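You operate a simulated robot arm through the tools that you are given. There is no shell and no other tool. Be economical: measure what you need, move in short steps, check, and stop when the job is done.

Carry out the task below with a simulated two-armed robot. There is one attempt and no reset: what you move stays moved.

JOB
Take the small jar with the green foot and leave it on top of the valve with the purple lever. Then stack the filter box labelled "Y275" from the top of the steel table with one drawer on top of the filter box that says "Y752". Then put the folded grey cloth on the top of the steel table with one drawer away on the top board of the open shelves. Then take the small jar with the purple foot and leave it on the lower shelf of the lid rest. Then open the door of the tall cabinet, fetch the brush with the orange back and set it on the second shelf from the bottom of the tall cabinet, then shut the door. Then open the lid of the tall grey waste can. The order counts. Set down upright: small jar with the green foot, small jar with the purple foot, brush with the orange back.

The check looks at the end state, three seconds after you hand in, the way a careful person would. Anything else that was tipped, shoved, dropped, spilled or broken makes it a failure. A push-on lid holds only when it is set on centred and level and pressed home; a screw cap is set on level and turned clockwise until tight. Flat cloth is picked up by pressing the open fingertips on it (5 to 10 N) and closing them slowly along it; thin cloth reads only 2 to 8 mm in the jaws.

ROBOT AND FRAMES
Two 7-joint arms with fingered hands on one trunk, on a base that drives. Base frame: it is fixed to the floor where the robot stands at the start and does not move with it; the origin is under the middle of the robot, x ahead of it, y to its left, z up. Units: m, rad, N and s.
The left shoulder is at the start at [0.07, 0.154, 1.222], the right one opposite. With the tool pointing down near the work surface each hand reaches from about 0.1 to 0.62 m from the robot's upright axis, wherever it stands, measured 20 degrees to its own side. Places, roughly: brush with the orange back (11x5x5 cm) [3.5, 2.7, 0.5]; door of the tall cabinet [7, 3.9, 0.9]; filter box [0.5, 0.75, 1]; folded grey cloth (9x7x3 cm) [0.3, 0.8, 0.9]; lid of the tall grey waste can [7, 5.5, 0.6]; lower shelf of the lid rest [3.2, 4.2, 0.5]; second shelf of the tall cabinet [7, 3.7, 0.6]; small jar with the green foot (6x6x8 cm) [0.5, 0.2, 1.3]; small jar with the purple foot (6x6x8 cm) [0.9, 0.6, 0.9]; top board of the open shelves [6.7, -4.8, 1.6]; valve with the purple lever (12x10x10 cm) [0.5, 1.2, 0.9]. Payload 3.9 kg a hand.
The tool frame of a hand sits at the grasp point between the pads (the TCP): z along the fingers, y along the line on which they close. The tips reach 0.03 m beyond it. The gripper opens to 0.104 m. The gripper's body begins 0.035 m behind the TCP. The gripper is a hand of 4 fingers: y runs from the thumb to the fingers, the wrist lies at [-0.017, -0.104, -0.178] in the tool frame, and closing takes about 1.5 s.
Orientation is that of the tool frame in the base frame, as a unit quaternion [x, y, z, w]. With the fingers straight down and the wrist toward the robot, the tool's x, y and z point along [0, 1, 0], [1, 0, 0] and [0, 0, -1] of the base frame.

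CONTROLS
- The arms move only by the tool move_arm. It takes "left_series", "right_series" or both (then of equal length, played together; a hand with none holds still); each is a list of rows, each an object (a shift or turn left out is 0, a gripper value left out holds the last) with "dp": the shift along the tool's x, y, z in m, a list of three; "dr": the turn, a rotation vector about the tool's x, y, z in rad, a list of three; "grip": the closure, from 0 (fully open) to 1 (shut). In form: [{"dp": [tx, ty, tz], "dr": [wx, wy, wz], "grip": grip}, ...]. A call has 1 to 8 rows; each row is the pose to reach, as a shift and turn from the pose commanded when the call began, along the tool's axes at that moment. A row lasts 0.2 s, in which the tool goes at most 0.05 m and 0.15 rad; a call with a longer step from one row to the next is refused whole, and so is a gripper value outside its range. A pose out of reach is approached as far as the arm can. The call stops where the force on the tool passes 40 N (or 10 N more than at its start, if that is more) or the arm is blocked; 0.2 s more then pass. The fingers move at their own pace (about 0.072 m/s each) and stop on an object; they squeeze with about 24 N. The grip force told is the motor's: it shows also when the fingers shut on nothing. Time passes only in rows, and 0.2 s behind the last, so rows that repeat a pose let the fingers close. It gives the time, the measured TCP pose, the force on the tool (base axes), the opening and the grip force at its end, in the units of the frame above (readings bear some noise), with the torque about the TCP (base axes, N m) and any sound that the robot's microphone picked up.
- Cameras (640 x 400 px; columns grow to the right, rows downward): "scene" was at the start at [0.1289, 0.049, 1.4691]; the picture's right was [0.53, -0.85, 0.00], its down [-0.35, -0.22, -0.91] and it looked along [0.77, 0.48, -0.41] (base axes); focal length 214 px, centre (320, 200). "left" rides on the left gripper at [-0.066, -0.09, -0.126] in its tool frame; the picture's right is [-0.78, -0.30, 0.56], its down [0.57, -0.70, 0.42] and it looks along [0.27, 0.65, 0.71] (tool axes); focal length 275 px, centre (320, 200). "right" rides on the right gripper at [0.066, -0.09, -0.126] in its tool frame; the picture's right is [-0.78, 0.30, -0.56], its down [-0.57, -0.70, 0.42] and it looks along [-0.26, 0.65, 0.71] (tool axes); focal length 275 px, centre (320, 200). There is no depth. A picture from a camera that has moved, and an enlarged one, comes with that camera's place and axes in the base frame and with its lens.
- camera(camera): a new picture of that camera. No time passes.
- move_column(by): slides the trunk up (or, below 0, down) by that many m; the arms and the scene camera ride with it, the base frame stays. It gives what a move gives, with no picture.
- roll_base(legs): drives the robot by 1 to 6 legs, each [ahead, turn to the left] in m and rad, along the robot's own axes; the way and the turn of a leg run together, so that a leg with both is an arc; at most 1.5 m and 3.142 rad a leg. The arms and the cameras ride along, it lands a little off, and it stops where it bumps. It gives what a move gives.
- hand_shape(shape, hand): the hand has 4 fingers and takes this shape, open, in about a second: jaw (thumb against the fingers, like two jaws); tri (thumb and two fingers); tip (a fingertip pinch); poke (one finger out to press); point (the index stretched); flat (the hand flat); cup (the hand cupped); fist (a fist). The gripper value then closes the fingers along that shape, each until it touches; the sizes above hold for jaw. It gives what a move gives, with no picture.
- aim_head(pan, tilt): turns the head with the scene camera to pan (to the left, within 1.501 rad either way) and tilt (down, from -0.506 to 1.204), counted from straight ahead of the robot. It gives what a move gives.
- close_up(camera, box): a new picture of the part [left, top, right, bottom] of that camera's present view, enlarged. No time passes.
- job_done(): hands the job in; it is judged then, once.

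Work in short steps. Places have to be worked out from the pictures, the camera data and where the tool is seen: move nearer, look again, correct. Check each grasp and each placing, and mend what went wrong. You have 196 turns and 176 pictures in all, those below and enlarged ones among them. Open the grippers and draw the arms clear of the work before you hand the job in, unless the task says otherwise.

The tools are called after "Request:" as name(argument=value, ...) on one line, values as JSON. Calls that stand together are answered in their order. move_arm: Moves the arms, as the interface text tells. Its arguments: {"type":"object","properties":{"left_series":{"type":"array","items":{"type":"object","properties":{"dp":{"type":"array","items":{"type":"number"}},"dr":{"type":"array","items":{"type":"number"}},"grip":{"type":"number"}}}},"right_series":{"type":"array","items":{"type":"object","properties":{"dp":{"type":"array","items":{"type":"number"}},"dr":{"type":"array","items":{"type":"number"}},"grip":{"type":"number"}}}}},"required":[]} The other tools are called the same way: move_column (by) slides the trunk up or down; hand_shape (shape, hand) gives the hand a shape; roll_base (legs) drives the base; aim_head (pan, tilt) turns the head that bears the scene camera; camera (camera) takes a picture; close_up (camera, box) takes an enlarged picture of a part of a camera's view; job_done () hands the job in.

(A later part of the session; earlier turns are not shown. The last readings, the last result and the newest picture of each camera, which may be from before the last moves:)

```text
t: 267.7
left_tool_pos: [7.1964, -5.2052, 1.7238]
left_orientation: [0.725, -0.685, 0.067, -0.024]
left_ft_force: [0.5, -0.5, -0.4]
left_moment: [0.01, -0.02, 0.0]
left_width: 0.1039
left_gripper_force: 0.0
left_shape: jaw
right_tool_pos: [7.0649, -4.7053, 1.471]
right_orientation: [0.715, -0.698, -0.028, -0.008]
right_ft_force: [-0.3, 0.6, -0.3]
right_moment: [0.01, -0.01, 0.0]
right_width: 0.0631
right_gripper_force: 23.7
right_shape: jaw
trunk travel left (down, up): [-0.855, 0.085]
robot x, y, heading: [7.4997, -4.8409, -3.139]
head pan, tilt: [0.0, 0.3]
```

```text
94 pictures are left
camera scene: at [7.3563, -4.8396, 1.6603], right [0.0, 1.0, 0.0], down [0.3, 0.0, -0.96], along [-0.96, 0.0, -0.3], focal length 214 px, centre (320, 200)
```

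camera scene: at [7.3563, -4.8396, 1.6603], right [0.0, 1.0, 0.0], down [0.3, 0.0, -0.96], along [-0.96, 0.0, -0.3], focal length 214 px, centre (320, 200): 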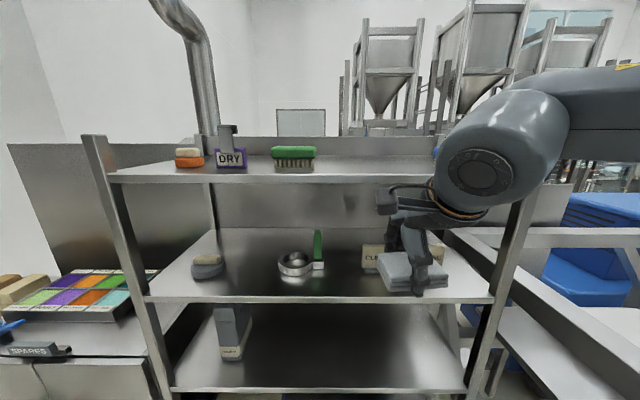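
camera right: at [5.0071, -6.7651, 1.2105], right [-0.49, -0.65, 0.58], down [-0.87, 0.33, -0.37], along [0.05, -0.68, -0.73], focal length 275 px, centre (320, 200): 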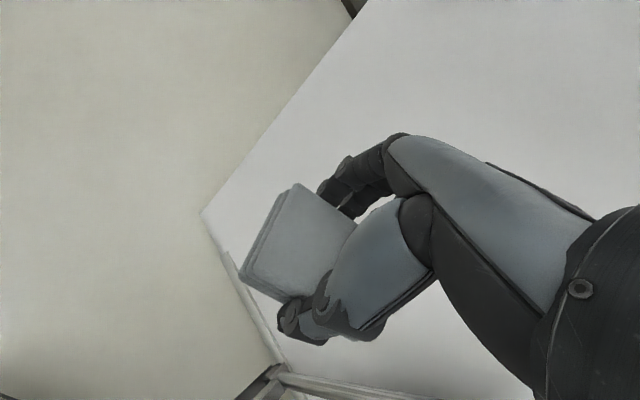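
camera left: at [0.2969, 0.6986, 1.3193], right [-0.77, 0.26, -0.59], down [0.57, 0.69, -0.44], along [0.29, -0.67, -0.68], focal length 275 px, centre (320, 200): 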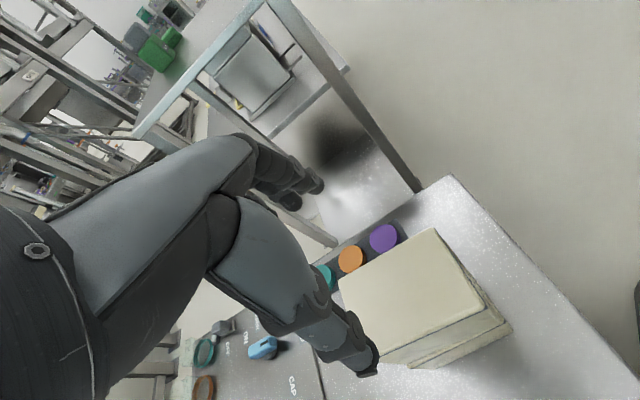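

The top board's right middle is free (y ≈ -4.72). I raise the trunk and the right hand, levelling it, so the cloth clears the board.

Request:
move_column(by=0.08)

Request:
move_arm(right_series=[{"dp": [0, -0.02, -0.03], "dr": [0.007, 0.0125, 0]}, {"dp": [0, -0.03, -0.06], "dr": [0.014, 0.025, 0]}, {"dp": [0, -0.03, -0.1], "dr": [0.021, 0.0375, 0]}, {"dp": [0, -0.03, -0.14], "dr": [0.028, 0.05, 0]}, {"dp": [0, -0.03, -0.15], "dr": [0.028, 0.05, 0]}])

Request:
camera(camera="scene")

```text
t: 268.9
left_tool_pos: [7.1961, -5.2049, 1.8051]
left_orientation: [0.725, -0.685, 0.066, -0.024]
left_ft_force: [0.0, -0.1, 0.1]
left_moment: [-0.02, 0.0, 0.0]
left_width: 0.1038
left_gripper_force: 0.1
left_shape: jaw
right_tool_pos: [7.0631, -4.7049, 1.5509]
right_orientation: [0.716, -0.698, -0.029, -0.008]
right_ft_force: [-0.9, 0.4, 0.0]
right_moment: [0.01, 0.02, 0.03]
right_width: 0.0632
right_gripper_force: 24.2
right_shape: jaw
trunk travel left (down, up): [-0.935, 0.005]
robot x, y, heading: [7.5017, -4.8347, -3.141]
head pan, tilt: [0.0, 0.3]
```

```text
t: 270.1
left_tool_pos: [7.1969, -5.2053, 1.8043]
left_orientation: [0.726, -0.685, 0.066, -0.025]
left_ft_force: [-0.1, 0.2, 0.1]
left_moment: [0.01, -0.05, 0.05]
left_width: 0.104
left_gripper_force: 0.0
left_shape: jaw
right_tool_pos: [7.099, -4.7111, 1.6991]
right_orientation: [0.717, -0.697, 0.0, 0.0]
right_ft_force: [-0.1, 0.2, -0.1]
right_moment: [-0.02, -0.01, -0.04]
right_width: 0.0629
right_gripper_force: 23.6
right_shape: jaw
trunk travel left (down, up): [-0.935, 0.005]
robot x, y, heading: [7.4993, -4.8428, -3.133]
head pan, tilt: [0.0, 0.3]
```

```text
93 pictures are left
camera scene: at [7.3572, -4.8397, 1.7403], right [0.0, 1.0, 0.0], down [0.3, 0.0, -0.96], along [-0.96, 0.0, -0.3], focal length 214 px, centre (320, 200)
```

scene: 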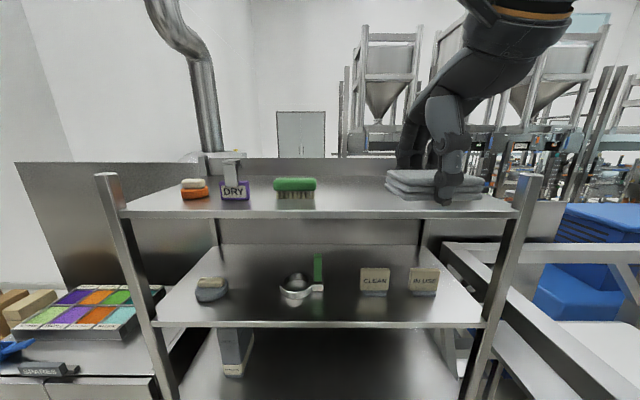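

The board's front edge is at x = 6.92, z = 1.567, with corner posts up to 1.66. I roll 0.2 m closer and reach over the free part.

Request:
roll_base(legs=[[0.2, 0]])

Request:
move_arm(right_series=[{"dp": [-0.01, 0.03, 0]}, {"dp": [-0.02, 0.06, 0]}, {"dp": [-0.02, 0.1, 0]}, {"dp": [-0.02, 0.13, 0]}, {"dp": [-0.02, 0.13, 0.02]}, {"dp": [-0.02, 0.13, 0.04]}, {"dp": [-0.02, 0.13, 0.04]}])

Request:
camera(camera="scene")

Request:
camera(camera="right")

```text
t: 271.6
left_tool_pos: [7.0037, -5.2068, 1.8052]
left_orientation: [0.727, -0.683, 0.064, -0.023]
left_ft_force: [1.0, 0.4, 0.3]
left_moment: [0.0, 0.06, 0.0]
left_width: 0.1041
left_gripper_force: 0.0
left_shape: jaw
right_tool_pos: [6.9035, -4.714, 1.7004]
right_orientation: [0.718, -0.696, -0.002, 0.002]
right_ft_force: [0.7, -0.6, -0.1]
right_moment: [0.02, 0.04, 0.0]
right_width: 0.0629
right_gripper_force: 24.7
right_shape: jaw
trunk travel left (down, up): [-0.935, 0.005]
robot x, y, heading: [7.2987, -4.8384, -3.139]
head pan, tilt: [0.0, 0.3]
```

```text
t: 273.2
left_tool_pos: [6.9941, -5.2081, 1.804]
left_orientation: [0.727, -0.683, 0.067, -0.025]
left_ft_force: [-0.4, 0.8, -0.1]
left_moment: [0.0, 0.01, -0.01]
left_width: 0.1038
left_gripper_force: 0.0
left_shape: jaw
right_tool_pos: [6.7643, -4.6975, 1.6595]
right_orientation: [0.717, -0.697, 0.0, 0.0]
right_ft_force: [-0.5, -0.3, 0.0]
right_moment: [0.0, -0.04, -0.02]
right_width: 0.063
right_gripper_force: 23.9
right_shape: jaw
right hand out of reach, approached as far as the arm can: row 4, 5
trunk travel left (down, up): [-0.935, 0.005]
robot x, y, heading: [7.3013, -4.8397, -3.135]
head pan, tilt: [0.0, 0.3]
```

```text
92 pictures are left
camera scene: at [7.1541, -4.8412, 1.7401], right [-0.01, 1.0, 0.0], down [0.3, 0.0, -0.95], along [-0.95, -0.01, -0.3], focal length 214 px, centre (320, 200)
```

scene: 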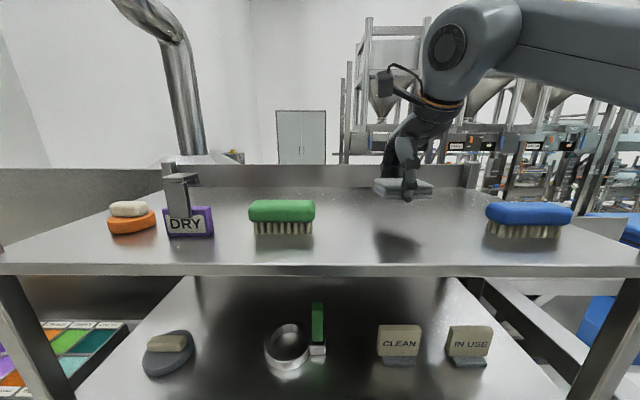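

```text
91 pictures are left
camera right: at [6.8568, -4.7604, 1.7835], right [-0.32, 0.77, 0.56], down [0.68, 0.59, -0.42], along [-0.66, 0.25, -0.71], focal length 275 px, centre (320, 200)
```

right: 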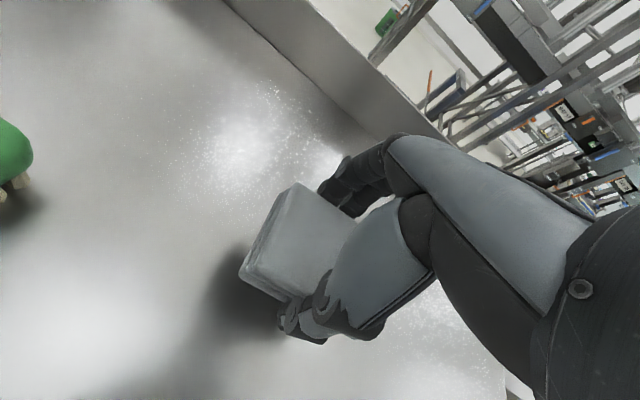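

The spot under the cloth is free between the green and blue brushes. I lower until it touches.

Request:
move_arm(right_series=[{"dp": [0, 0, 0.025]}, {"dp": [0, 0, 0.04]}, {"dp": [0, 0, 0.05]}, {"dp": [0, 0, 0.058]}, {"dp": [0, 0, 0.064]}, {"dp": [0, 0, 0.064]}])

Request:
close_up(camera="scene", box=[320, 130, 500, 260])

```text
t: 274.3
left_tool_pos: [7.0003, -5.2084, 1.8053]
left_orientation: [0.727, -0.683, 0.066, -0.025]
left_ft_force: [-0.3, 0.4, 0.0]
left_moment: [-0.03, 0.01, 0.02]
left_width: 0.104
left_gripper_force: 0.0
left_shape: jaw
right_tool_pos: [6.7699, -4.7005, 1.6113]
right_orientation: [0.718, -0.696, -0.003, 0.013]
right_ft_force: [3.2, 1.0, 10.3]
right_moment: [-0.01, -0.49, 0.02]
right_width: 0.0623
right_gripper_force: 24.5
right_shape: jaw
trunk travel left (down, up): [-0.935, 0.005]
robot x, y, heading: [7.3038, -4.8398, -3.135]
head pan, tilt: [0.0, 0.3]
stopped in row 5 (right hand): the force on the tool passed its limit at 45 N (the readings are from after the stop); the commanded pose is now the measured one
```

```text
3.08 times, centred on (410, 195) of scene
camera zoom: at [7.1599, -4.8419, 1.7404], right [-0.01, 1.0, 0.0], down [0.29, 0.0, -0.96], along [-0.96, -0.01, -0.29], focal length 660 px, centre (43, 215)
```

zoom: 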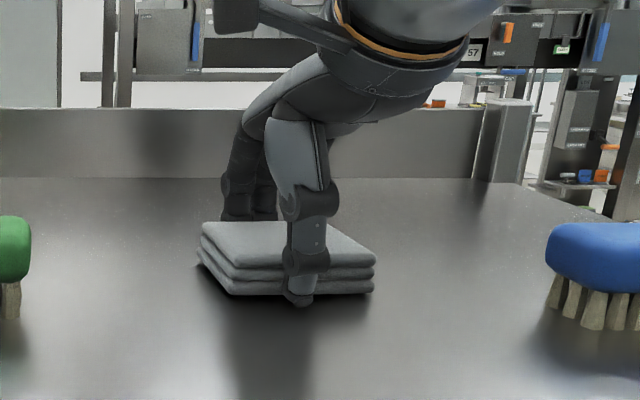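

The cloth rests on the board. I open the hand and lift away.

Request:
move_arm(right_series=[{"dp": [0, 0, -0.001], "grip": 0.3}, {"dp": [0, 0, -0.001], "grip": 0}, {"dp": [0, 0, -0.002], "grip": 0}, {"dp": [0, 0, -0.002], "grip": 0}, {"dp": [0, 0, -0.002], "grip": 0}, {"dp": [0, 0, -0.03]}, {"dp": [0, 0, -0.07]}, {"dp": [0, 0, -0.1]}])

Request:
camera(camera="scene")

```text
t: 276.1
left_tool_pos: [6.9947, -5.2062, 1.8039]
left_orientation: [0.727, -0.683, 0.067, -0.025]
left_ft_force: [1.0, 0.4, -0.4]
left_moment: [-0.01, -0.02, 0.02]
left_width: 0.1038
left_gripper_force: 0.0
left_shape: jaw
right_tool_pos: [6.7662, -4.6897, 1.6796]
right_orientation: [0.717, -0.697, -0.002, 0.01]
right_ft_force: [0.2, 0.7, 0.0]
right_moment: [-0.02, 0.03, 0.0]
right_width: 0.1042
right_gripper_force: 0.0
right_shape: jaw
right hand out of reach, approached as far as the arm can: row 7, 8
trunk travel left (down, up): [-0.935, 0.005]
robot x, y, heading: [7.2982, -4.8372, -3.134]
head pan, tilt: [0.0, 0.3]
```

```text
89 pictures are left
camera scene: at [7.1546, -4.8396, 1.7401], right [-0.01, 1.0, 0.0], down [0.3, 0.0, -0.95], along [-0.95, -0.01, -0.3], focal length 214 px, centre (320, 200)
```

scene: 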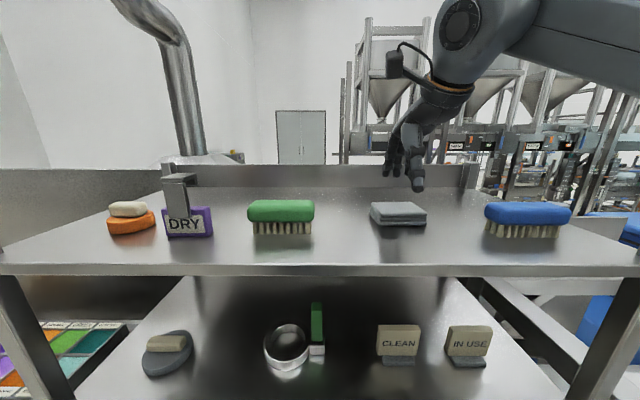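

The cloth is placed. I pull the hand in, then retrace the way out: back, down the aisle and round the corner.

Request:
move_arm(right_series=[{"dp": [0, -0.04, -0.01]}, {"dp": [0, -0.08, -0.02]}, {"dp": [0, -0.12, -0.02]}, {"dp": [0, -0.15, -0.02]}])

Request:
roll_base(legs=[[-0.22, 0], [0, 1.563], [1.65, 0], [0, -0.96], [1.1, 0], [0, -1.05]])

Request:
aim_head(pan=0, tilt=0.5)

Request:
camera(camera="scene")

```text
t: 277.1
left_tool_pos: [6.9979, -5.208, 1.805]
left_orientation: [0.727, -0.683, 0.067, -0.024]
left_ft_force: [0.3, 0.2, -0.1]
left_moment: [0.01, -0.01, 0.01]
left_width: 0.1041
left_gripper_force: 0.0
left_shape: jaw
right_tool_pos: [6.922, -4.6872, 1.697]
right_orientation: [0.717, -0.697, -0.002, 0.011]
right_ft_force: [-0.1, 0.5, 0.5]
right_moment: [-0.03, -0.01, 0.01]
right_width: 0.1038
right_gripper_force: 0.0
right_shape: jaw
trunk travel left (down, up): [-0.935, 0.005]
robot x, y, heading: [7.2982, -4.839, -3.138]
head pan, tilt: [0.0, 0.3]
```

```text
refused: 1.65 is not a number from -1.5 to 1.5
```

```text
t: 277.8
left_tool_pos: [6.9969, -5.207, 1.805]
left_orientation: [0.727, -0.683, 0.066, -0.026]
left_ft_force: [-0.4, -0.9, -0.2]
left_moment: [0.0, 0.0, -0.02]
left_width: 0.104
left_gripper_force: 0.1
left_shape: jaw
right_tool_pos: [6.9198, -4.6868, 1.6981]
right_orientation: [0.717, -0.697, -0.002, 0.011]
right_ft_force: [0.2, -0.2, -0.6]
right_moment: [0.0, 0.01, 0.03]
right_width: 0.1036
right_gripper_force: 0.1
right_shape: jaw
trunk travel left (down, up): [-0.935, 0.005]
robot x, y, heading: [7.2968, -4.8386, -3.136]
head pan, tilt: [0.0, 0.499]
```

```text
88 pictures are left
camera scene: at [7.1594, -4.8409, 1.722], right [-0.01, 1.0, 0.0], down [0.48, 0.0, -0.88], along [-0.88, -0.01, -0.48], focal length 214 px, centre (320, 200)
```

scene: 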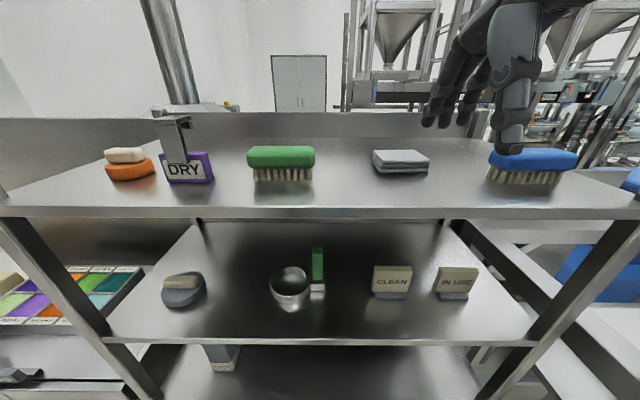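

One leg was over the limit, so I split it.

Request:
roll_base(legs=[[-0.22, 0], [0, 1.563], [1.5, 0], [0.17, 0], [0, -0.96], [1.1, 0]])

Request:
roll_base(legs=[[0, -1.05]])

Request:
camera(camera="scene")

```text
t: 299.2
left_tool_pos: [6.6191, -7.6484, 1.8055]
left_orientation: [0.9, -0.43, 0.055, -0.043]
left_ft_force: [0.4, 0.2, -0.4]
left_moment: [-0.01, 0.03, -0.01]
left_width: 0.1041
left_gripper_force: 0.0
left_shape: jaw
right_tool_pos: [6.2556, -7.268, 1.698]
right_orientation: [0.896, -0.445, -0.001, 0.012]
right_ft_force: [0.1, 0.7, 0.8]
right_moment: [0.0, 0.04, 0.0]
right_width: 0.104
right_gripper_force: 0.0
right_shape: jaw
trunk travel left (down, up): [-0.935, 0.005]
robot x, y, heading: [6.6542, -7.175, -2.514]
head pan, tilt: [0.0, 0.499]
```

```text
t: 302.3
left_tool_pos: [6.2188, -7.3703, 1.8048]
left_orientation: [-0.554, 0.829, -0.07, 0.009]
left_ft_force: [0.1, -0.1, -0.3]
left_moment: [-0.01, 0.0, 0.0]
left_width: 0.1041
left_gripper_force: 0.1
left_shape: jaw
right_tool_pos: [6.3793, -6.8694, 1.697]
right_orientation: [-0.542, 0.84, 0.005, -0.01]
right_ft_force: [0.4, 0.1, 1.0]
right_moment: [-0.01, -0.02, -0.04]
right_width: 0.1039
right_gripper_force: 0.1
right_shape: jaw
trunk travel left (down, up): [-0.935, 0.005]
robot x, y, heading: [6.6497, -7.1741, 2.69]
head pan, tilt: [0.0, 0.499]
```

```text
87 pictures are left
camera scene: at [6.5259, -7.1132, 1.7219], right [0.43, 0.9, 0.0], down [0.43, -0.21, -0.88], along [-0.79, 0.38, -0.48], focal length 214 px, centre (320, 200)
```

scene: 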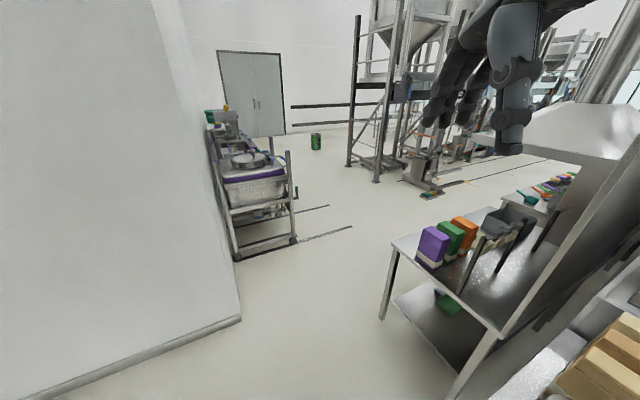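

The gap is clear. I drive through diagonally and on west toward x ≈ 2.5.

Request:
roll_base(legs=[[0.97, 0], [0, -0.09], [1.2, 0], [0, 0.187], [1.5, 0], [0.9, 0]])

Request:
camera(camera="scene")

```text
t: 325.7
left_tool_pos: [2.089, -5.5117, 1.8042]
left_orientation: [-0.584, 0.809, -0.069, 0.012]
left_ft_force: [0.2, 0.0, -0.5]
left_moment: [0.01, 0.01, 0.04]
left_width: 0.1039
left_gripper_force: 0.0
left_shape: jaw
right_tool_pos: [2.211, -4.9994, 1.6984]
right_orientation: [-0.573, 0.819, 0.006, -0.01]
right_ft_force: [-0.7, 0.8, 0.4]
right_moment: [0.02, 0.01, 0.03]
right_width: 0.1038
right_gripper_force: 0.1
right_shape: jaw
trunk travel left (down, up): [-0.935, 0.005]
robot x, y, heading: [2.5029, -5.2837, 2.766]
head pan, tilt: [0.0, 0.499]
```

```text
86 pictures are left
camera scene: at [2.3762, -5.2316, 1.7221], right [0.37, 0.93, 0.0], down [0.44, -0.17, -0.88], along [-0.82, 0.32, -0.48], focal length 214 px, centre (320, 200)
```

scene: 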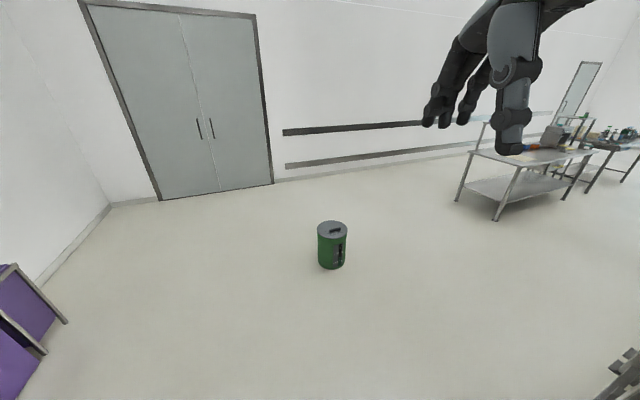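

From the first views there is about 1.5 m of free floor behind the benches (x from 1.0 to 2.5), so I can reach the purple-footed jar from the east side. I go to (1.7, -4.95) and face +y.

Request:
roll_base(legs=[[0.865, 0], [0, -1.195]])

Request:
aim_head(pan=0, tilt=0.3)

Request:
camera(camera="scene")

```text
t: 333.2
left_tool_pos: [1.3232, -4.6681, 1.8054]
left_orientation: [-0.039, 0.997, -0.065, -0.028]
left_ft_force: [-0.6, -0.6, -0.5]
left_moment: [0.02, 0.04, 0.01]
left_width: 0.1041
left_gripper_force: 0.1
left_shape: jaw
right_tool_pos: [1.8419, -4.5803, 1.6974]
right_orientation: [-0.024, 1.0, 0.01, -0.005]
right_ft_force: [-0.7, 0.3, -1.0]
right_moment: [-0.01, 0.02, 0.0]
right_width: 0.1037
right_gripper_force: 0.2
right_shape: jaw
trunk travel left (down, up): [-0.935, 0.005]
robot x, y, heading: [1.6939, -4.962, 1.594]
head pan, tilt: [0.0, 0.499]
```

```text
t: 333.9
left_tool_pos: [1.324, -4.6686, 1.8042]
left_orientation: [-0.04, 0.997, -0.064, -0.029]
left_ft_force: [-0.1, -0.5, 0.0]
left_moment: [0.02, 0.0, -0.01]
left_width: 0.104
left_gripper_force: 0.1
left_shape: jaw
right_tool_pos: [1.8418, -4.5819, 1.6976]
right_orientation: [-0.024, 1.0, 0.009, -0.006]
right_ft_force: [0.2, 0.2, -0.3]
right_moment: [0.04, 0.0, -0.01]
right_width: 0.1039
right_gripper_force: 0.0
right_shape: jaw
trunk travel left (down, up): [-0.935, 0.005]
robot x, y, heading: [1.6938, -4.9625, 1.596]
head pan, tilt: [0.0, 0.3]
```

```text
85 pictures are left
camera scene: at [1.6927, -4.8206, 1.7402], right [1.0, 0.03, 0.0], down [0.01, -0.3, -0.96], along [-0.02, 0.95, -0.3], focal length 214 px, centre (320, 200)
```

scene: 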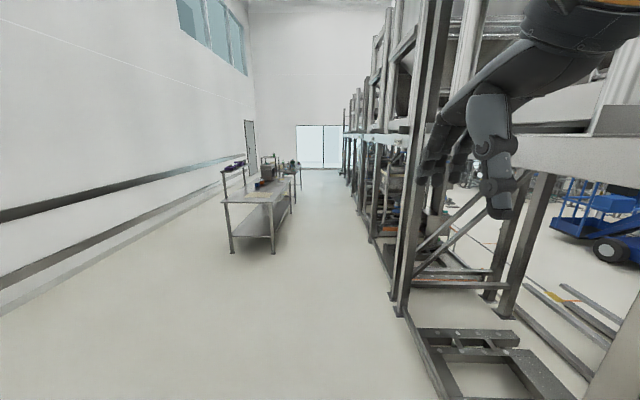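

The corridor is clear. I drive north 5.5 m to beside the back of the bench.

Request:
roll_base(legs=[[0, -0.03], [1.5, 0], [1.5, 0], [1.5, 0], [1.05, 0]])

Request:
aim_head(pan=1.2, tilt=0.7)

Request:
camera(camera="scene")

```text
t: 360.7
left_tool_pos: [1.0455, 0.8317, 1.8045]
left_orientation: [-0.068, 0.995, -0.064, -0.028]
left_ft_force: [0.5, -0.4, 0.7]
left_moment: [0.0, 0.02, -0.03]
left_width: 0.1038
left_gripper_force: 0.1
left_shape: jaw
right_tool_pos: [1.5596, 0.9475, 1.6975]
right_orientation: [-0.052, 0.999, 0.01, -0.006]
right_ft_force: [-0.6, 0.5, -1.1]
right_moment: [0.0, -0.04, -0.02]
right_width: 0.1039
right_gripper_force: 0.0
right_shape: jaw
trunk travel left (down, up): [-0.935, 0.005]
robot x, y, heading: [1.4346, 0.5591, 1.652]
head pan, tilt: [0.0, 0.3]
```

```text
t: 362.1
left_tool_pos: [1.0466, 0.8322, 1.8049]
left_orientation: [-0.067, 0.995, -0.064, -0.027]
left_ft_force: [0.0, -0.1, 0.7]
left_moment: [0.02, -0.02, -0.03]
left_width: 0.1038
left_gripper_force: 0.1
left_shape: jaw
right_tool_pos: [1.5594, 0.9487, 1.6965]
right_orientation: [-0.052, 0.999, 0.008, -0.006]
right_ft_force: [0.3, 1.0, 0.9]
right_moment: [0.0, -0.02, -0.02]
right_width: 0.1038
right_gripper_force: 0.1
right_shape: jaw
trunk travel left (down, up): [-0.935, 0.005]
robot x, y, heading: [1.4365, 0.559, 1.653]
head pan, tilt: [1.201, 0.7]
```

```text
84 pictures are left
camera scene: at [1.3497, 0.6326, 1.7042], right [0.29, 0.96, 0.0], down [0.62, -0.18, -0.77], along [-0.73, 0.22, -0.64], focal length 214 px, centre (320, 200)
```

scene: 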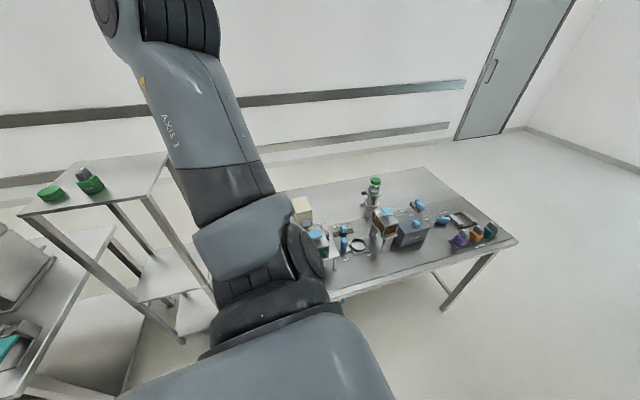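

The robot is beside the bench's back. I turn to face it (-x) and lower the trunk.

Request:
roll_base(legs=[[0, 1.49]])

Request:
move_column(by=-0.45)

Request:
aim_head(pan=0, tilt=0.6)

Request:
camera(camera="scene")

```text
t: 366.1
left_tool_pos: [1.1279, 0.1952, 1.8045]
left_orientation: [0.722, -0.688, 0.068, -0.023]
left_ft_force: [0.8, -0.7, -0.4]
left_moment: [0.01, 0.02, -0.01]
left_width: 0.1039
left_gripper_force: 0.0
left_shape: jaw
right_tool_pos: [1.0565, 0.7168, 1.6964]
right_orientation: [0.713, -0.701, -0.003, 0.011]
right_ft_force: [0.2, 0.9, 0.8]
right_moment: [-0.01, -0.02, 0.0]
right_width: 0.1038
right_gripper_force: 0.0
right_shape: jaw
trunk travel left (down, up): [-0.935, 0.005]
robot x, y, heading: [1.4374, 0.5529, 3.131]
head pan, tilt: [1.201, 0.7]
```

```text
refused: -0.45 is not a number from -0.4 to 0.4
```

```text
t: 367.5
left_tool_pos: [1.1272, 0.1959, 1.8039]
left_orientation: [0.723, -0.687, 0.065, -0.024]
left_ft_force: [0.4, 0.0, -0.3]
left_moment: [0.01, 0.0, 0.0]
left_width: 0.1038
left_gripper_force: 0.1
left_shape: jaw
right_tool_pos: [1.0566, 0.7182, 1.6985]
right_orientation: [0.714, -0.7, -0.003, 0.011]
right_ft_force: [0.0, -0.5, 0.7]
right_moment: [0.01, 0.0, 0.02]
right_width: 0.1036
right_gripper_force: 0.1
right_shape: jaw
trunk travel left (down, up): [-0.935, 0.005]
robot x, y, heading: [1.4351, 0.5567, 3.137]
head pan, tilt: [0.0, 0.6]
```

```text
83 pictures are left
camera scene: at [1.2965, 0.5597, 1.7128], right [0.01, 1.0, 0.0], down [0.57, 0.0, -0.82], along [-0.82, 0.01, -0.57], focal length 214 px, centre (320, 200)
```

scene: 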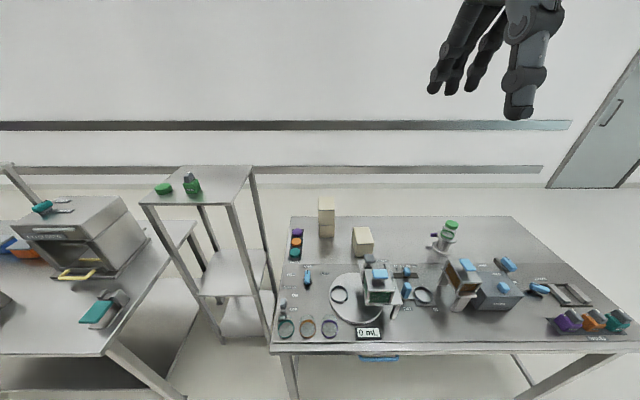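

The three small jars stand near this edge, with purple third from the left. I lower the trunk and zoom in.

Request:
move_column(by=-0.4)

Request:
aim_head(pan=0.0, tilt=0.8)

Request:
camera(camera="scene")

Request:
close_up(camera="scene", box=[250, 180, 450, 320])

```text
t: 371.4
left_tool_pos: [1.127, 0.1966, 1.405]
left_orientation: [0.722, -0.688, 0.066, -0.024]
left_ft_force: [0.4, 0.4, 1.3]
left_moment: [0.0, 0.01, -0.01]
left_width: 0.1039
left_gripper_force: 0.0
left_shape: jaw
right_tool_pos: [1.0564, 0.7181, 1.2969]
right_orientation: [0.713, -0.701, -0.003, 0.011]
right_ft_force: [-0.2, -0.1, -1.1]
right_moment: [0.01, 0.0, -0.01]
right_width: 0.1036
right_gripper_force: 0.0
right_shape: jaw
trunk travel left (down, up): [-0.535, 0.405]
robot x, y, heading: [1.4351, 0.5591, 3.132]
head pan, tilt: [0.0, 0.6]
```

```text
t: 372.1
left_tool_pos: [1.1276, 0.1953, 1.4049]
left_orientation: [0.722, -0.688, 0.065, -0.024]
left_ft_force: [0.9, -0.6, -0.7]
left_moment: [0.0, 0.02, 0.01]
left_width: 0.1041
left_gripper_force: 0.1
left_shape: jaw
right_tool_pos: [1.0567, 0.7177, 1.2966]
right_orientation: [0.713, -0.701, -0.003, 0.01]
right_ft_force: [-0.6, 0.0, -0.1]
right_moment: [0.0, 0.0, 0.0]
right_width: 0.1037
right_gripper_force: 0.1
right_shape: jaw
trunk travel left (down, up): [-0.535, 0.405]
robot x, y, heading: [1.4345, 0.5587, 3.134]
head pan, tilt: [0.0, 0.799]
```

```text
82 pictures are left
camera scene: at [1.3043, 0.5596, 1.296], right [0.01, 1.0, 0.0], down [0.72, -0.01, -0.7], along [-0.7, 0.01, -0.72], focal length 214 px, centre (320, 200)
```

scene: 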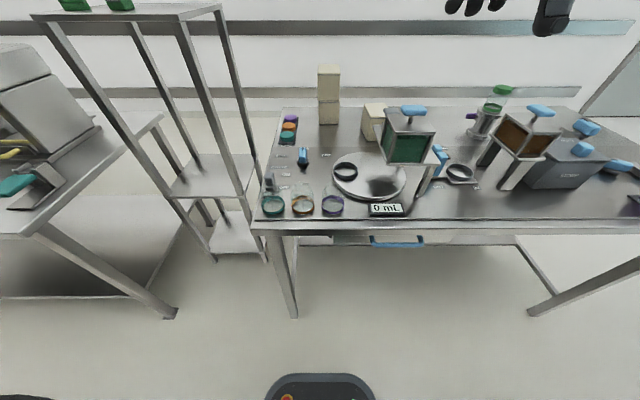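

```text
2.86 times, centred on (350, 250) of scene
camera zoom: at [1.3043, 0.5596, 1.296], right [0.01, 1.0, 0.0], down [0.72, -0.01, -0.7], along [-0.7, 0.01, -0.72], focal length 613 px, centre (234, 57)
```

zoom: 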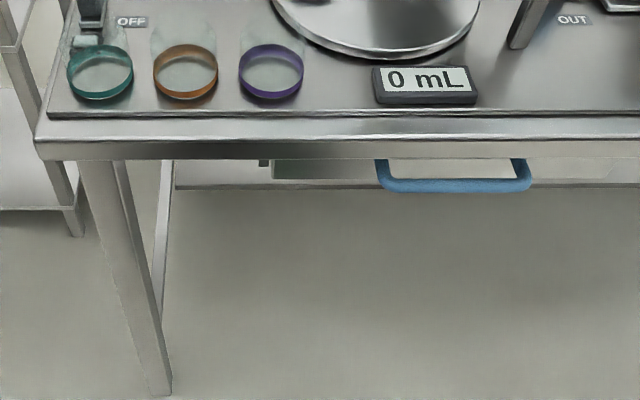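

The purple-footed jar is an open glass at about (0.907, 0.598), with its orange neighbour 8 cm away. I bring the right hand above it.

Request:
move_arm(right_series=[{"dp": [0.024, 0.03, 0.01], "dr": [0.004, -0.002, 0.004]}, {"dp": [0.047, 0.06, 0.03], "dr": [0.008, -0.004, 0.008]}, {"dp": [0.07, 0.09, 0.05], "dr": [0.012, -0.006, 0.012]}, {"dp": [0.093, 0.12, 0.07], "dr": [0.018, -0.01, 0.017]}, {"dp": [0.1155, 0.151, 0.09], "dr": [0.018, -0.01, 0.017]}, {"dp": [0.1155, 0.151, 0.135], "dr": [0.018, -0.01, 0.017]}, {"dp": [0.1155, 0.151, 0.18], "dr": [0.018, -0.01, 0.017]}, {"dp": [0.1155, 0.151, 0.225], "dr": [0.018, -0.01, 0.017]}])

Request:
close_up(camera="scene", box=[240, 140, 420, 260])

Request:
camera(camera="right")

```text
t: 373.9
left_tool_pos: [1.1258, 0.1955, 1.4039]
left_orientation: [0.722, -0.688, 0.066, -0.024]
left_ft_force: [0.2, 0.1, -0.3]
left_moment: [0.03, 0.01, -0.02]
left_width: 0.1039
left_gripper_force: 0.0
left_shape: jaw
right_tool_pos: [0.9143, 0.6407, 1.0947]
right_orientation: [-0.707, 0.707, 0.0, -0.001]
right_ft_force: [-0.8, -0.2, 0.7]
right_moment: [-0.02, 0.0, 0.0]
right_width: 0.1041
right_gripper_force: 0.0
right_shape: jaw
right hand out of reach, approached as far as the arm can: row 4, 5, 6, 7, 8
trunk travel left (down, up): [-0.535, 0.405]
robot x, y, heading: [1.4305, 0.5585, 3.136]
head pan, tilt: [0.0, 0.799]
```

```text
3.33 times, centred on (330, 200) of scene
camera zoom: at [1.3036, 0.5591, 1.2959], right [0.01, 1.0, 0.0], down [0.72, 0.0, -0.7], along [-0.7, 0.01, -0.72], focal length 715 px, centre (287, 200)
```

zoom: 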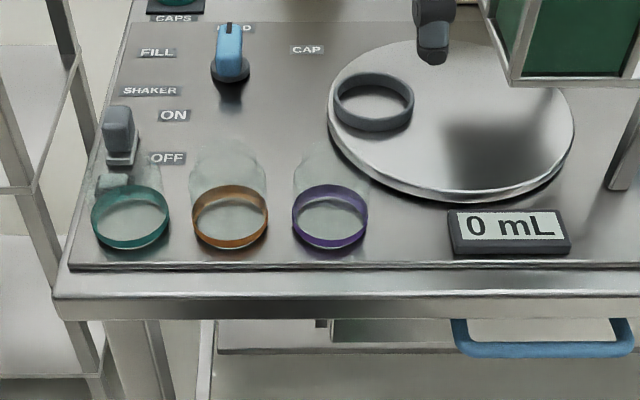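

```text
79 pictures are left
camera right: at [1.0053, 0.5761, 1.2195], right [-0.3, 0.78, 0.56], down [0.7, 0.57, -0.43], along [-0.65, 0.26, -0.71], focal length 275 px, centre (320, 200)
```

right: 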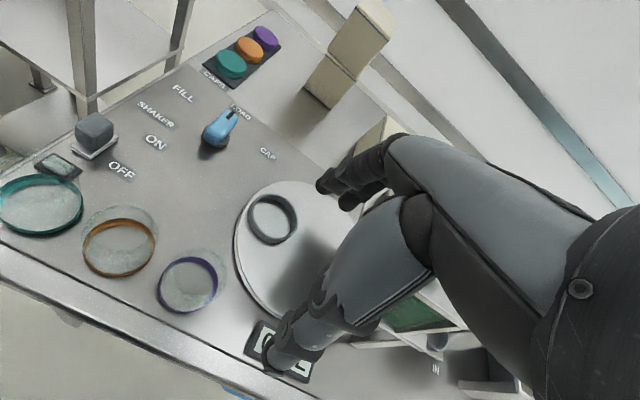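

Slightly short in y by 4 cm. I retry the small remaining move.

Request:
move_arm(right_series=[{"dp": [0.015, 0, 0.01]}, {"dp": [0.03, 0, 0.02]}, {"dp": [0.042, 0.003, 0.03]}, {"dp": [0.042, 0.003, 0.03]}])

Request:
camera(camera="right")

```text
t: 374.9
left_tool_pos: [1.1274, 0.1958, 1.4055]
left_orientation: [0.722, -0.688, 0.066, -0.025]
left_ft_force: [0.1, 0.3, 0.4]
left_moment: [0.0, 0.0, 0.01]
left_width: 0.1038
left_gripper_force: 0.1
left_shape: jaw
right_tool_pos: [0.9313, 0.6315, 1.078]
right_orientation: [0.707, -0.707, 0.0, 0.002]
right_ft_force: [-0.2, 0.2, -0.5]
right_moment: [-0.01, -0.02, -0.02]
right_width: 0.104
right_gripper_force: 0.1
right_shape: jaw
right hand out of reach, approached as far as the arm can: row 1, 2, 3, 4
trunk travel left (down, up): [-0.535, 0.405]
robot x, y, heading: [1.4354, 0.5564, 3.133]
head pan, tilt: [0.0, 0.799]
```

```text
78 pictures are left
camera right: at [1.0219, 0.5659, 1.202], right [-0.3, 0.78, 0.56], down [0.7, 0.57, -0.43], along [-0.65, 0.26, -0.71], focal length 275 px, centre (320, 200)
```

right: 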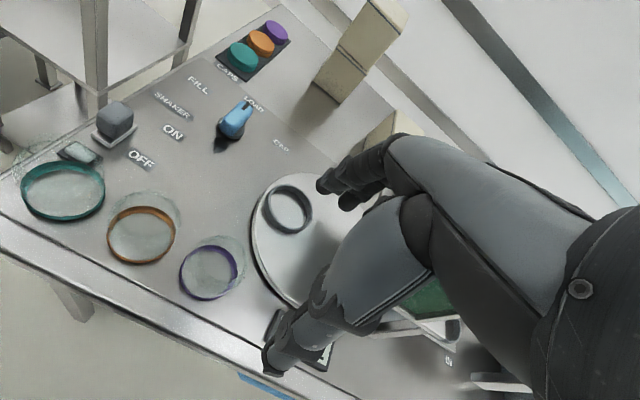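

Crossing the midline limits the arm. Turning the robot left by 0.3 rad puts the jar comfortably on the right side.

Request:
roll_base(legs=[[0, 0.3]])

Request:
camera(camera="scene")

```text
t: 376.3
left_tool_pos: [1.2461, 0.1238, 1.4048]
left_orientation: [0.816, -0.574, 0.062, -0.035]
left_ft_force: [0.4, -0.1, -0.2]
left_moment: [-0.02, 0.02, 0.02]
left_width: 0.104
left_gripper_force: 0.0
left_shape: jaw
right_tool_pos: [0.9326, 0.4814, 1.0778]
right_orientation: [0.804, -0.595, 0.001, 0.001]
right_ft_force: [0.8, -0.3, 0.4]
right_moment: [0.03, 0.02, 0.0]
right_width: 0.1039
right_gripper_force: 0.0
right_shape: jaw
trunk travel left (down, up): [-0.535, 0.405]
robot x, y, heading: [1.4346, 0.5586, -2.85]
head pan, tilt: [0.0, 0.799]
```

```text
77 pictures are left
camera scene: at [1.3095, 0.5218, 1.2959], right [-0.28, 0.96, 0.0], down [0.69, 0.2, -0.7], along [-0.67, -0.2, -0.72], focal length 214 px, centre (320, 200)
```

scene: 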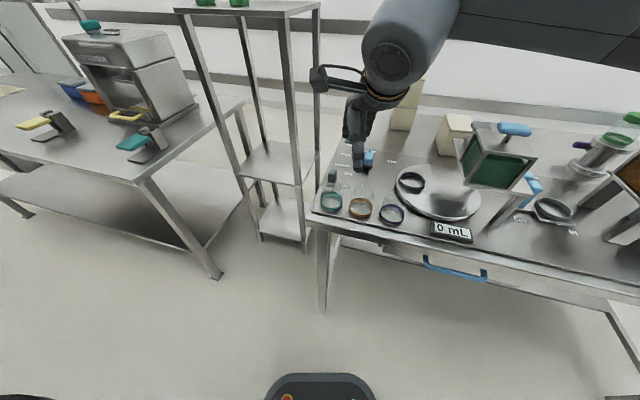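

I move the hand sideways over the purple jar, staying high.

Request:
move_arm(right_series=[{"dp": [-0.04, -0.003, 0], "dr": [0, 0, 0.05]}, {"dp": [-0.08, -0.006, 0], "dr": [0, 0, 0.1]}, {"dp": [-0.1215, -0.01, 0], "dr": [0, 0, 0.15]}, {"dp": [-0.1215, -0.01, 0.03], "dr": [0, 0, 0.15]}, {"dp": [-0.1215, -0.01, 0.05], "dr": [0, 0, 0.15]}, {"dp": [-0.1215, -0.01, 0.05], "dr": [0, 0, 0.15]}])

Request:
camera(camera="right")

Request:
close_up(camera="scene", box=[300, 100, 480, 250])

```text
t: 377.7
left_tool_pos: [1.247, 0.1221, 1.4053]
left_orientation: [0.815, -0.575, 0.063, -0.033]
left_ft_force: [-0.7, -0.4, 0.1]
left_moment: [0.02, -0.02, 0.03]
left_width: 0.1039
left_gripper_force: 0.0
left_shape: jaw
right_tool_pos: [0.9058, 0.5997, 1.0276]
right_orientation: [0.757, -0.654, -0.001, 0.001]
right_ft_force: [0.2, -0.6, -0.3]
right_moment: [-0.01, 0.02, 0.02]
right_width: 0.1037
right_gripper_force: 0.1
right_shape: jaw
trunk travel left (down, up): [-0.535, 0.405]
robot x, y, heading: [1.4306, 0.5615, -2.857]
head pan, tilt: [0.0, 0.799]
```

```text
76 pictures are left
camera right: at [1.0052, 0.5493, 1.1509], right [-0.41, 0.73, 0.56], down [0.61, 0.67, -0.43], along [-0.68, 0.17, -0.71], focal length 275 px, centre (320, 200)
```

right: 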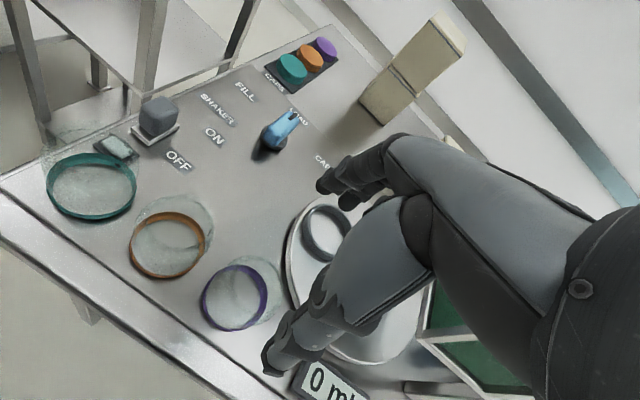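

```text
2.67 times, centred on (390, 175) of scene
camera zoom: at [1.3098, 0.5221, 1.296], right [-0.28, 0.96, 0.0], down [0.69, 0.2, -0.7], along [-0.67, -0.2, -0.72], focal length 572 px, centre (133, 267)
```

zoom: 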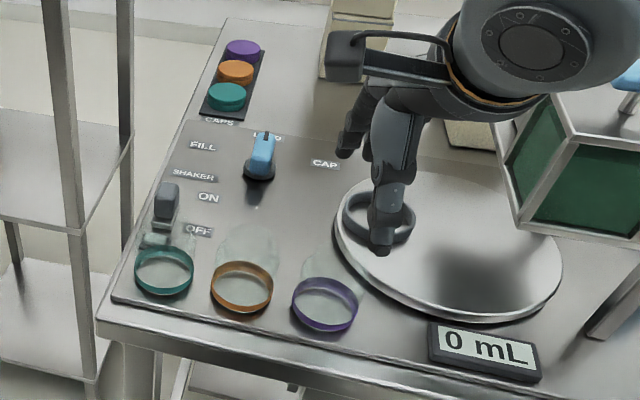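

The jar is centred under the hand. The round plate lies close behind it, so I turn the hand so the fingers go between plate and orange jar, and grip only the upper part.

Request:
move_arm(right_series=[{"dp": [0, 0, 0], "dr": [0, 0, -0.12]}, {"dp": [0, 0, 0.0], "dr": [0, 0, -0.237]}, {"dp": [0, 0, 0.03], "dr": [0, 0, -0.237]}, {"dp": [0, 0, 0.055], "dr": [0, 0, -0.237]}, {"dp": [0, 0, 0.055], "dr": [0, 0, -0.237]}])

Request:
camera(camera="right")

Request:
close_up(camera="scene", box=[340, 120, 480, 240])

```text
t: 378.9
left_tool_pos: [1.2467, 0.1219, 1.4047]
left_orientation: [0.815, -0.575, 0.062, -0.034]
left_ft_force: [-0.2, -0.2, -0.2]
left_moment: [0.03, -0.04, -0.01]
left_width: 0.104
left_gripper_force: 0.0
left_shape: jaw
right_tool_pos: [0.906, 0.6023, 0.9721]
right_orientation: [0.828, -0.56, 0.0, 0.001]
right_ft_force: [1.0, -1.0, 0.5]
right_moment: [0.01, -0.01, -0.01]
right_width: 0.104
right_gripper_force: 0.1
right_shape: jaw
trunk travel left (down, up): [-0.535, 0.405]
robot x, y, heading: [1.4363, 0.5574, -2.854]
head pan, tilt: [0.0, 0.799]
```

```text
74 pictures are left
camera right: at [1.0145, 0.5752, 1.0957], right [-0.56, 0.61, 0.56], down [0.44, 0.79, -0.43], along [-0.7, 0.0, -0.71], focal length 275 px, centre (320, 200)
```

right: 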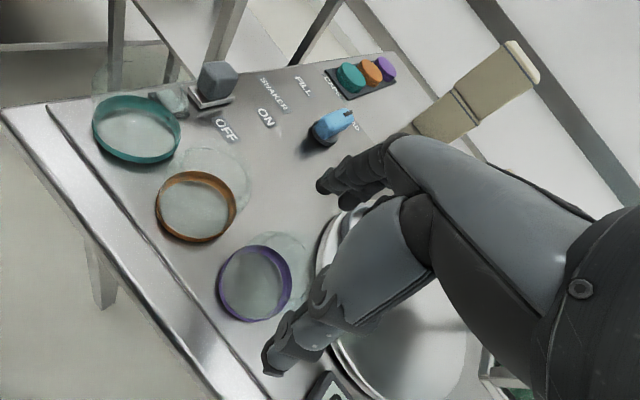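

```text
3.33 times, centred on (410, 180) of scene
camera zoom: at [1.3099, 0.5219, 1.296], right [-0.28, 0.96, 0.0], down [0.69, 0.2, -0.7], along [-0.67, -0.2, -0.72], focal length 715 px, centre (20, 267)
```

zoom: 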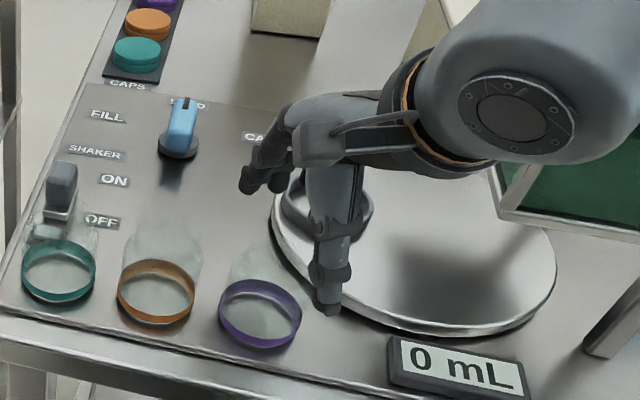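

Alignment is right. I lower to grip height and close gently.

Request:
move_arm(right_series=[{"dp": [0, 0, 0.02]}, {"dp": [0, 0, 0.035]}, {"dp": [0, 0, 0.045]}, {"dp": [0, 0, 0.045]}])

Request:
close_up(camera="scene", box=[340, 120, 480, 240])

Request:
close_up(camera="right", box=[200, 140, 460, 400])

```text
t: 379.9
left_tool_pos: [1.2462, 0.123, 1.4048]
left_orientation: [0.816, -0.574, 0.062, -0.034]
left_ft_force: [1.0, 0.6, -0.6]
left_moment: [-0.01, 0.01, 0.04]
left_width: 0.1039
left_gripper_force: 0.0
left_shape: jaw
right_tool_pos: [0.9075, 0.6004, 0.9279]
right_orientation: [0.829, -0.56, 0.0, 0.001]
right_ft_force: [0.0, 0.0, -0.2]
right_moment: [0.02, -0.03, 0.0]
right_width: 0.1037
right_gripper_force: 0.0
right_shape: jaw
trunk travel left (down, up): [-0.535, 0.405]
robot x, y, heading: [1.4352, 0.5574, -2.848]
head pan, tilt: [0.0, 0.799]
```

```text
3.33 times, centred on (410, 180) of scene
camera zoom: at [1.3097, 0.5217, 1.2959], right [-0.28, 0.96, 0.0], down [0.69, 0.2, -0.7], along [-0.67, -0.2, -0.72], focal length 715 px, centre (20, 267)
```

zoom: 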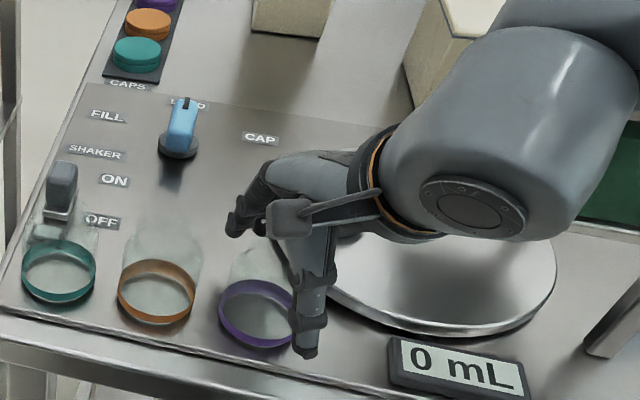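

```text
1.54 times, centred on (330, 270) of right
camera zoom: at [1.0155, 0.574, 1.0513], right [-0.56, 0.61, 0.56], down [0.44, 0.79, -0.43], along [-0.7, 0.0, -0.71], focal length 424 px, centre (305, 92)
```

zoom: 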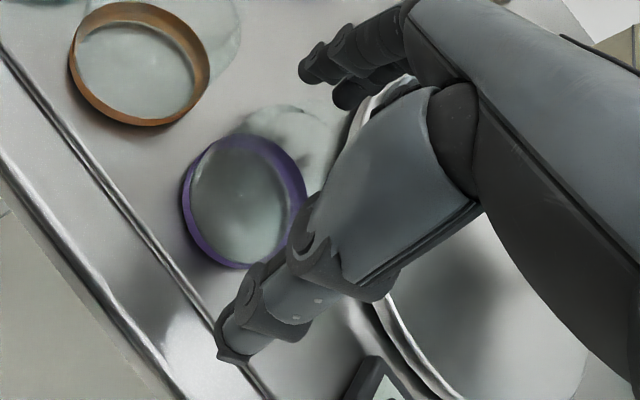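

The jar is between thumb and fingers, clear of the plate. I close.

Request:
move_arm(right_series=[{"grip": 0.2}, {"grip": 0.35}, {"grip": 0.5}, {"grip": 0.7}, {"grip": 1}, {"grip": 1}, {"grip": 1}, {"grip": 1}])

Request:
close_up(camera="scene", box=[340, 120, 480, 240])

```text
t: 381.7
left_tool_pos: [1.2466, 0.1225, 1.4045]
left_orientation: [0.815, -0.575, 0.063, -0.035]
left_ft_force: [-0.4, -0.8, 0.6]
left_moment: [0.0, -0.01, 0.03]
left_width: 0.1036
left_gripper_force: 0.1
left_shape: jaw
right_tool_pos: [0.9061, 0.6012, 0.9268]
right_orientation: [0.828, -0.56, 0.0, 0.0]
right_ft_force: [0.6, 0.5, 0.1]
right_moment: [0.02, 0.02, -0.01]
right_width: 0.0502
right_gripper_force: 24.1
right_shape: jaw
trunk travel left (down, up): [-0.535, 0.405]
robot x, y, heading: [1.4337, 0.5597, -2.856]
head pan, tilt: [0.0, 0.799]
```

```text
3.33 times, centred on (410, 180) of scene
camera zoom: at [1.3095, 0.5216, 1.2959], right [-0.28, 0.96, 0.0], down [0.69, 0.2, -0.7], along [-0.67, -0.2, -0.72], focal length 715 px, centre (20, 267)
```

zoom: 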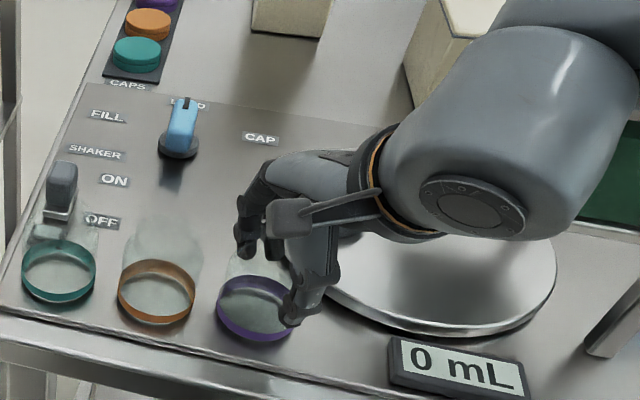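

Gripped at 50 mm and 24 N. I lift straight up.

Request:
move_arm(right_series=[{"dp": [0, 0, -0.015]}, {"dp": [0, 0, -0.04]}, {"dp": [0, 0, -0.08]}, {"dp": [0, 0, -0.12]}, {"dp": [0, 0, -0.16]}, {"dp": [0, 0, -0.2]}, {"dp": [0, 0, -0.2]}])

Request:
camera(camera="scene")

```text
t: 383.3
left_tool_pos: [1.2459, 0.1231, 1.4047]
left_orientation: [0.816, -0.574, 0.062, -0.034]
left_ft_force: [0.4, -0.6, -0.2]
left_moment: [0.0, -0.02, 0.01]
left_width: 0.1039
left_gripper_force: 0.0
left_shape: jaw
right_tool_pos: [0.9071, 0.5987, 1.1298]
right_orientation: [0.829, -0.559, 0.001, 0.001]
right_ft_force: [-0.7, 1.0, -1.3]
right_moment: [0.0, -0.03, -0.01]
right_width: 0.0505
right_gripper_force: 23.9
right_shape: jaw
trunk travel left (down, up): [-0.535, 0.405]
robot x, y, heading: [1.4348, 0.5584, -2.858]
head pan, tilt: [0.0, 0.799]
```

```text
69 pictures are left
camera scene: at [1.309, 0.5217, 1.2958], right [-0.28, 0.96, 0.0], down [0.69, 0.2, -0.7], along [-0.67, -0.2, -0.72], focal length 214 px, centre (320, 200)
```

scene: 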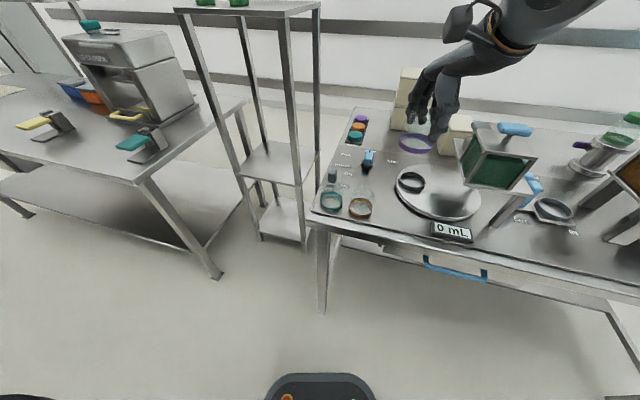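

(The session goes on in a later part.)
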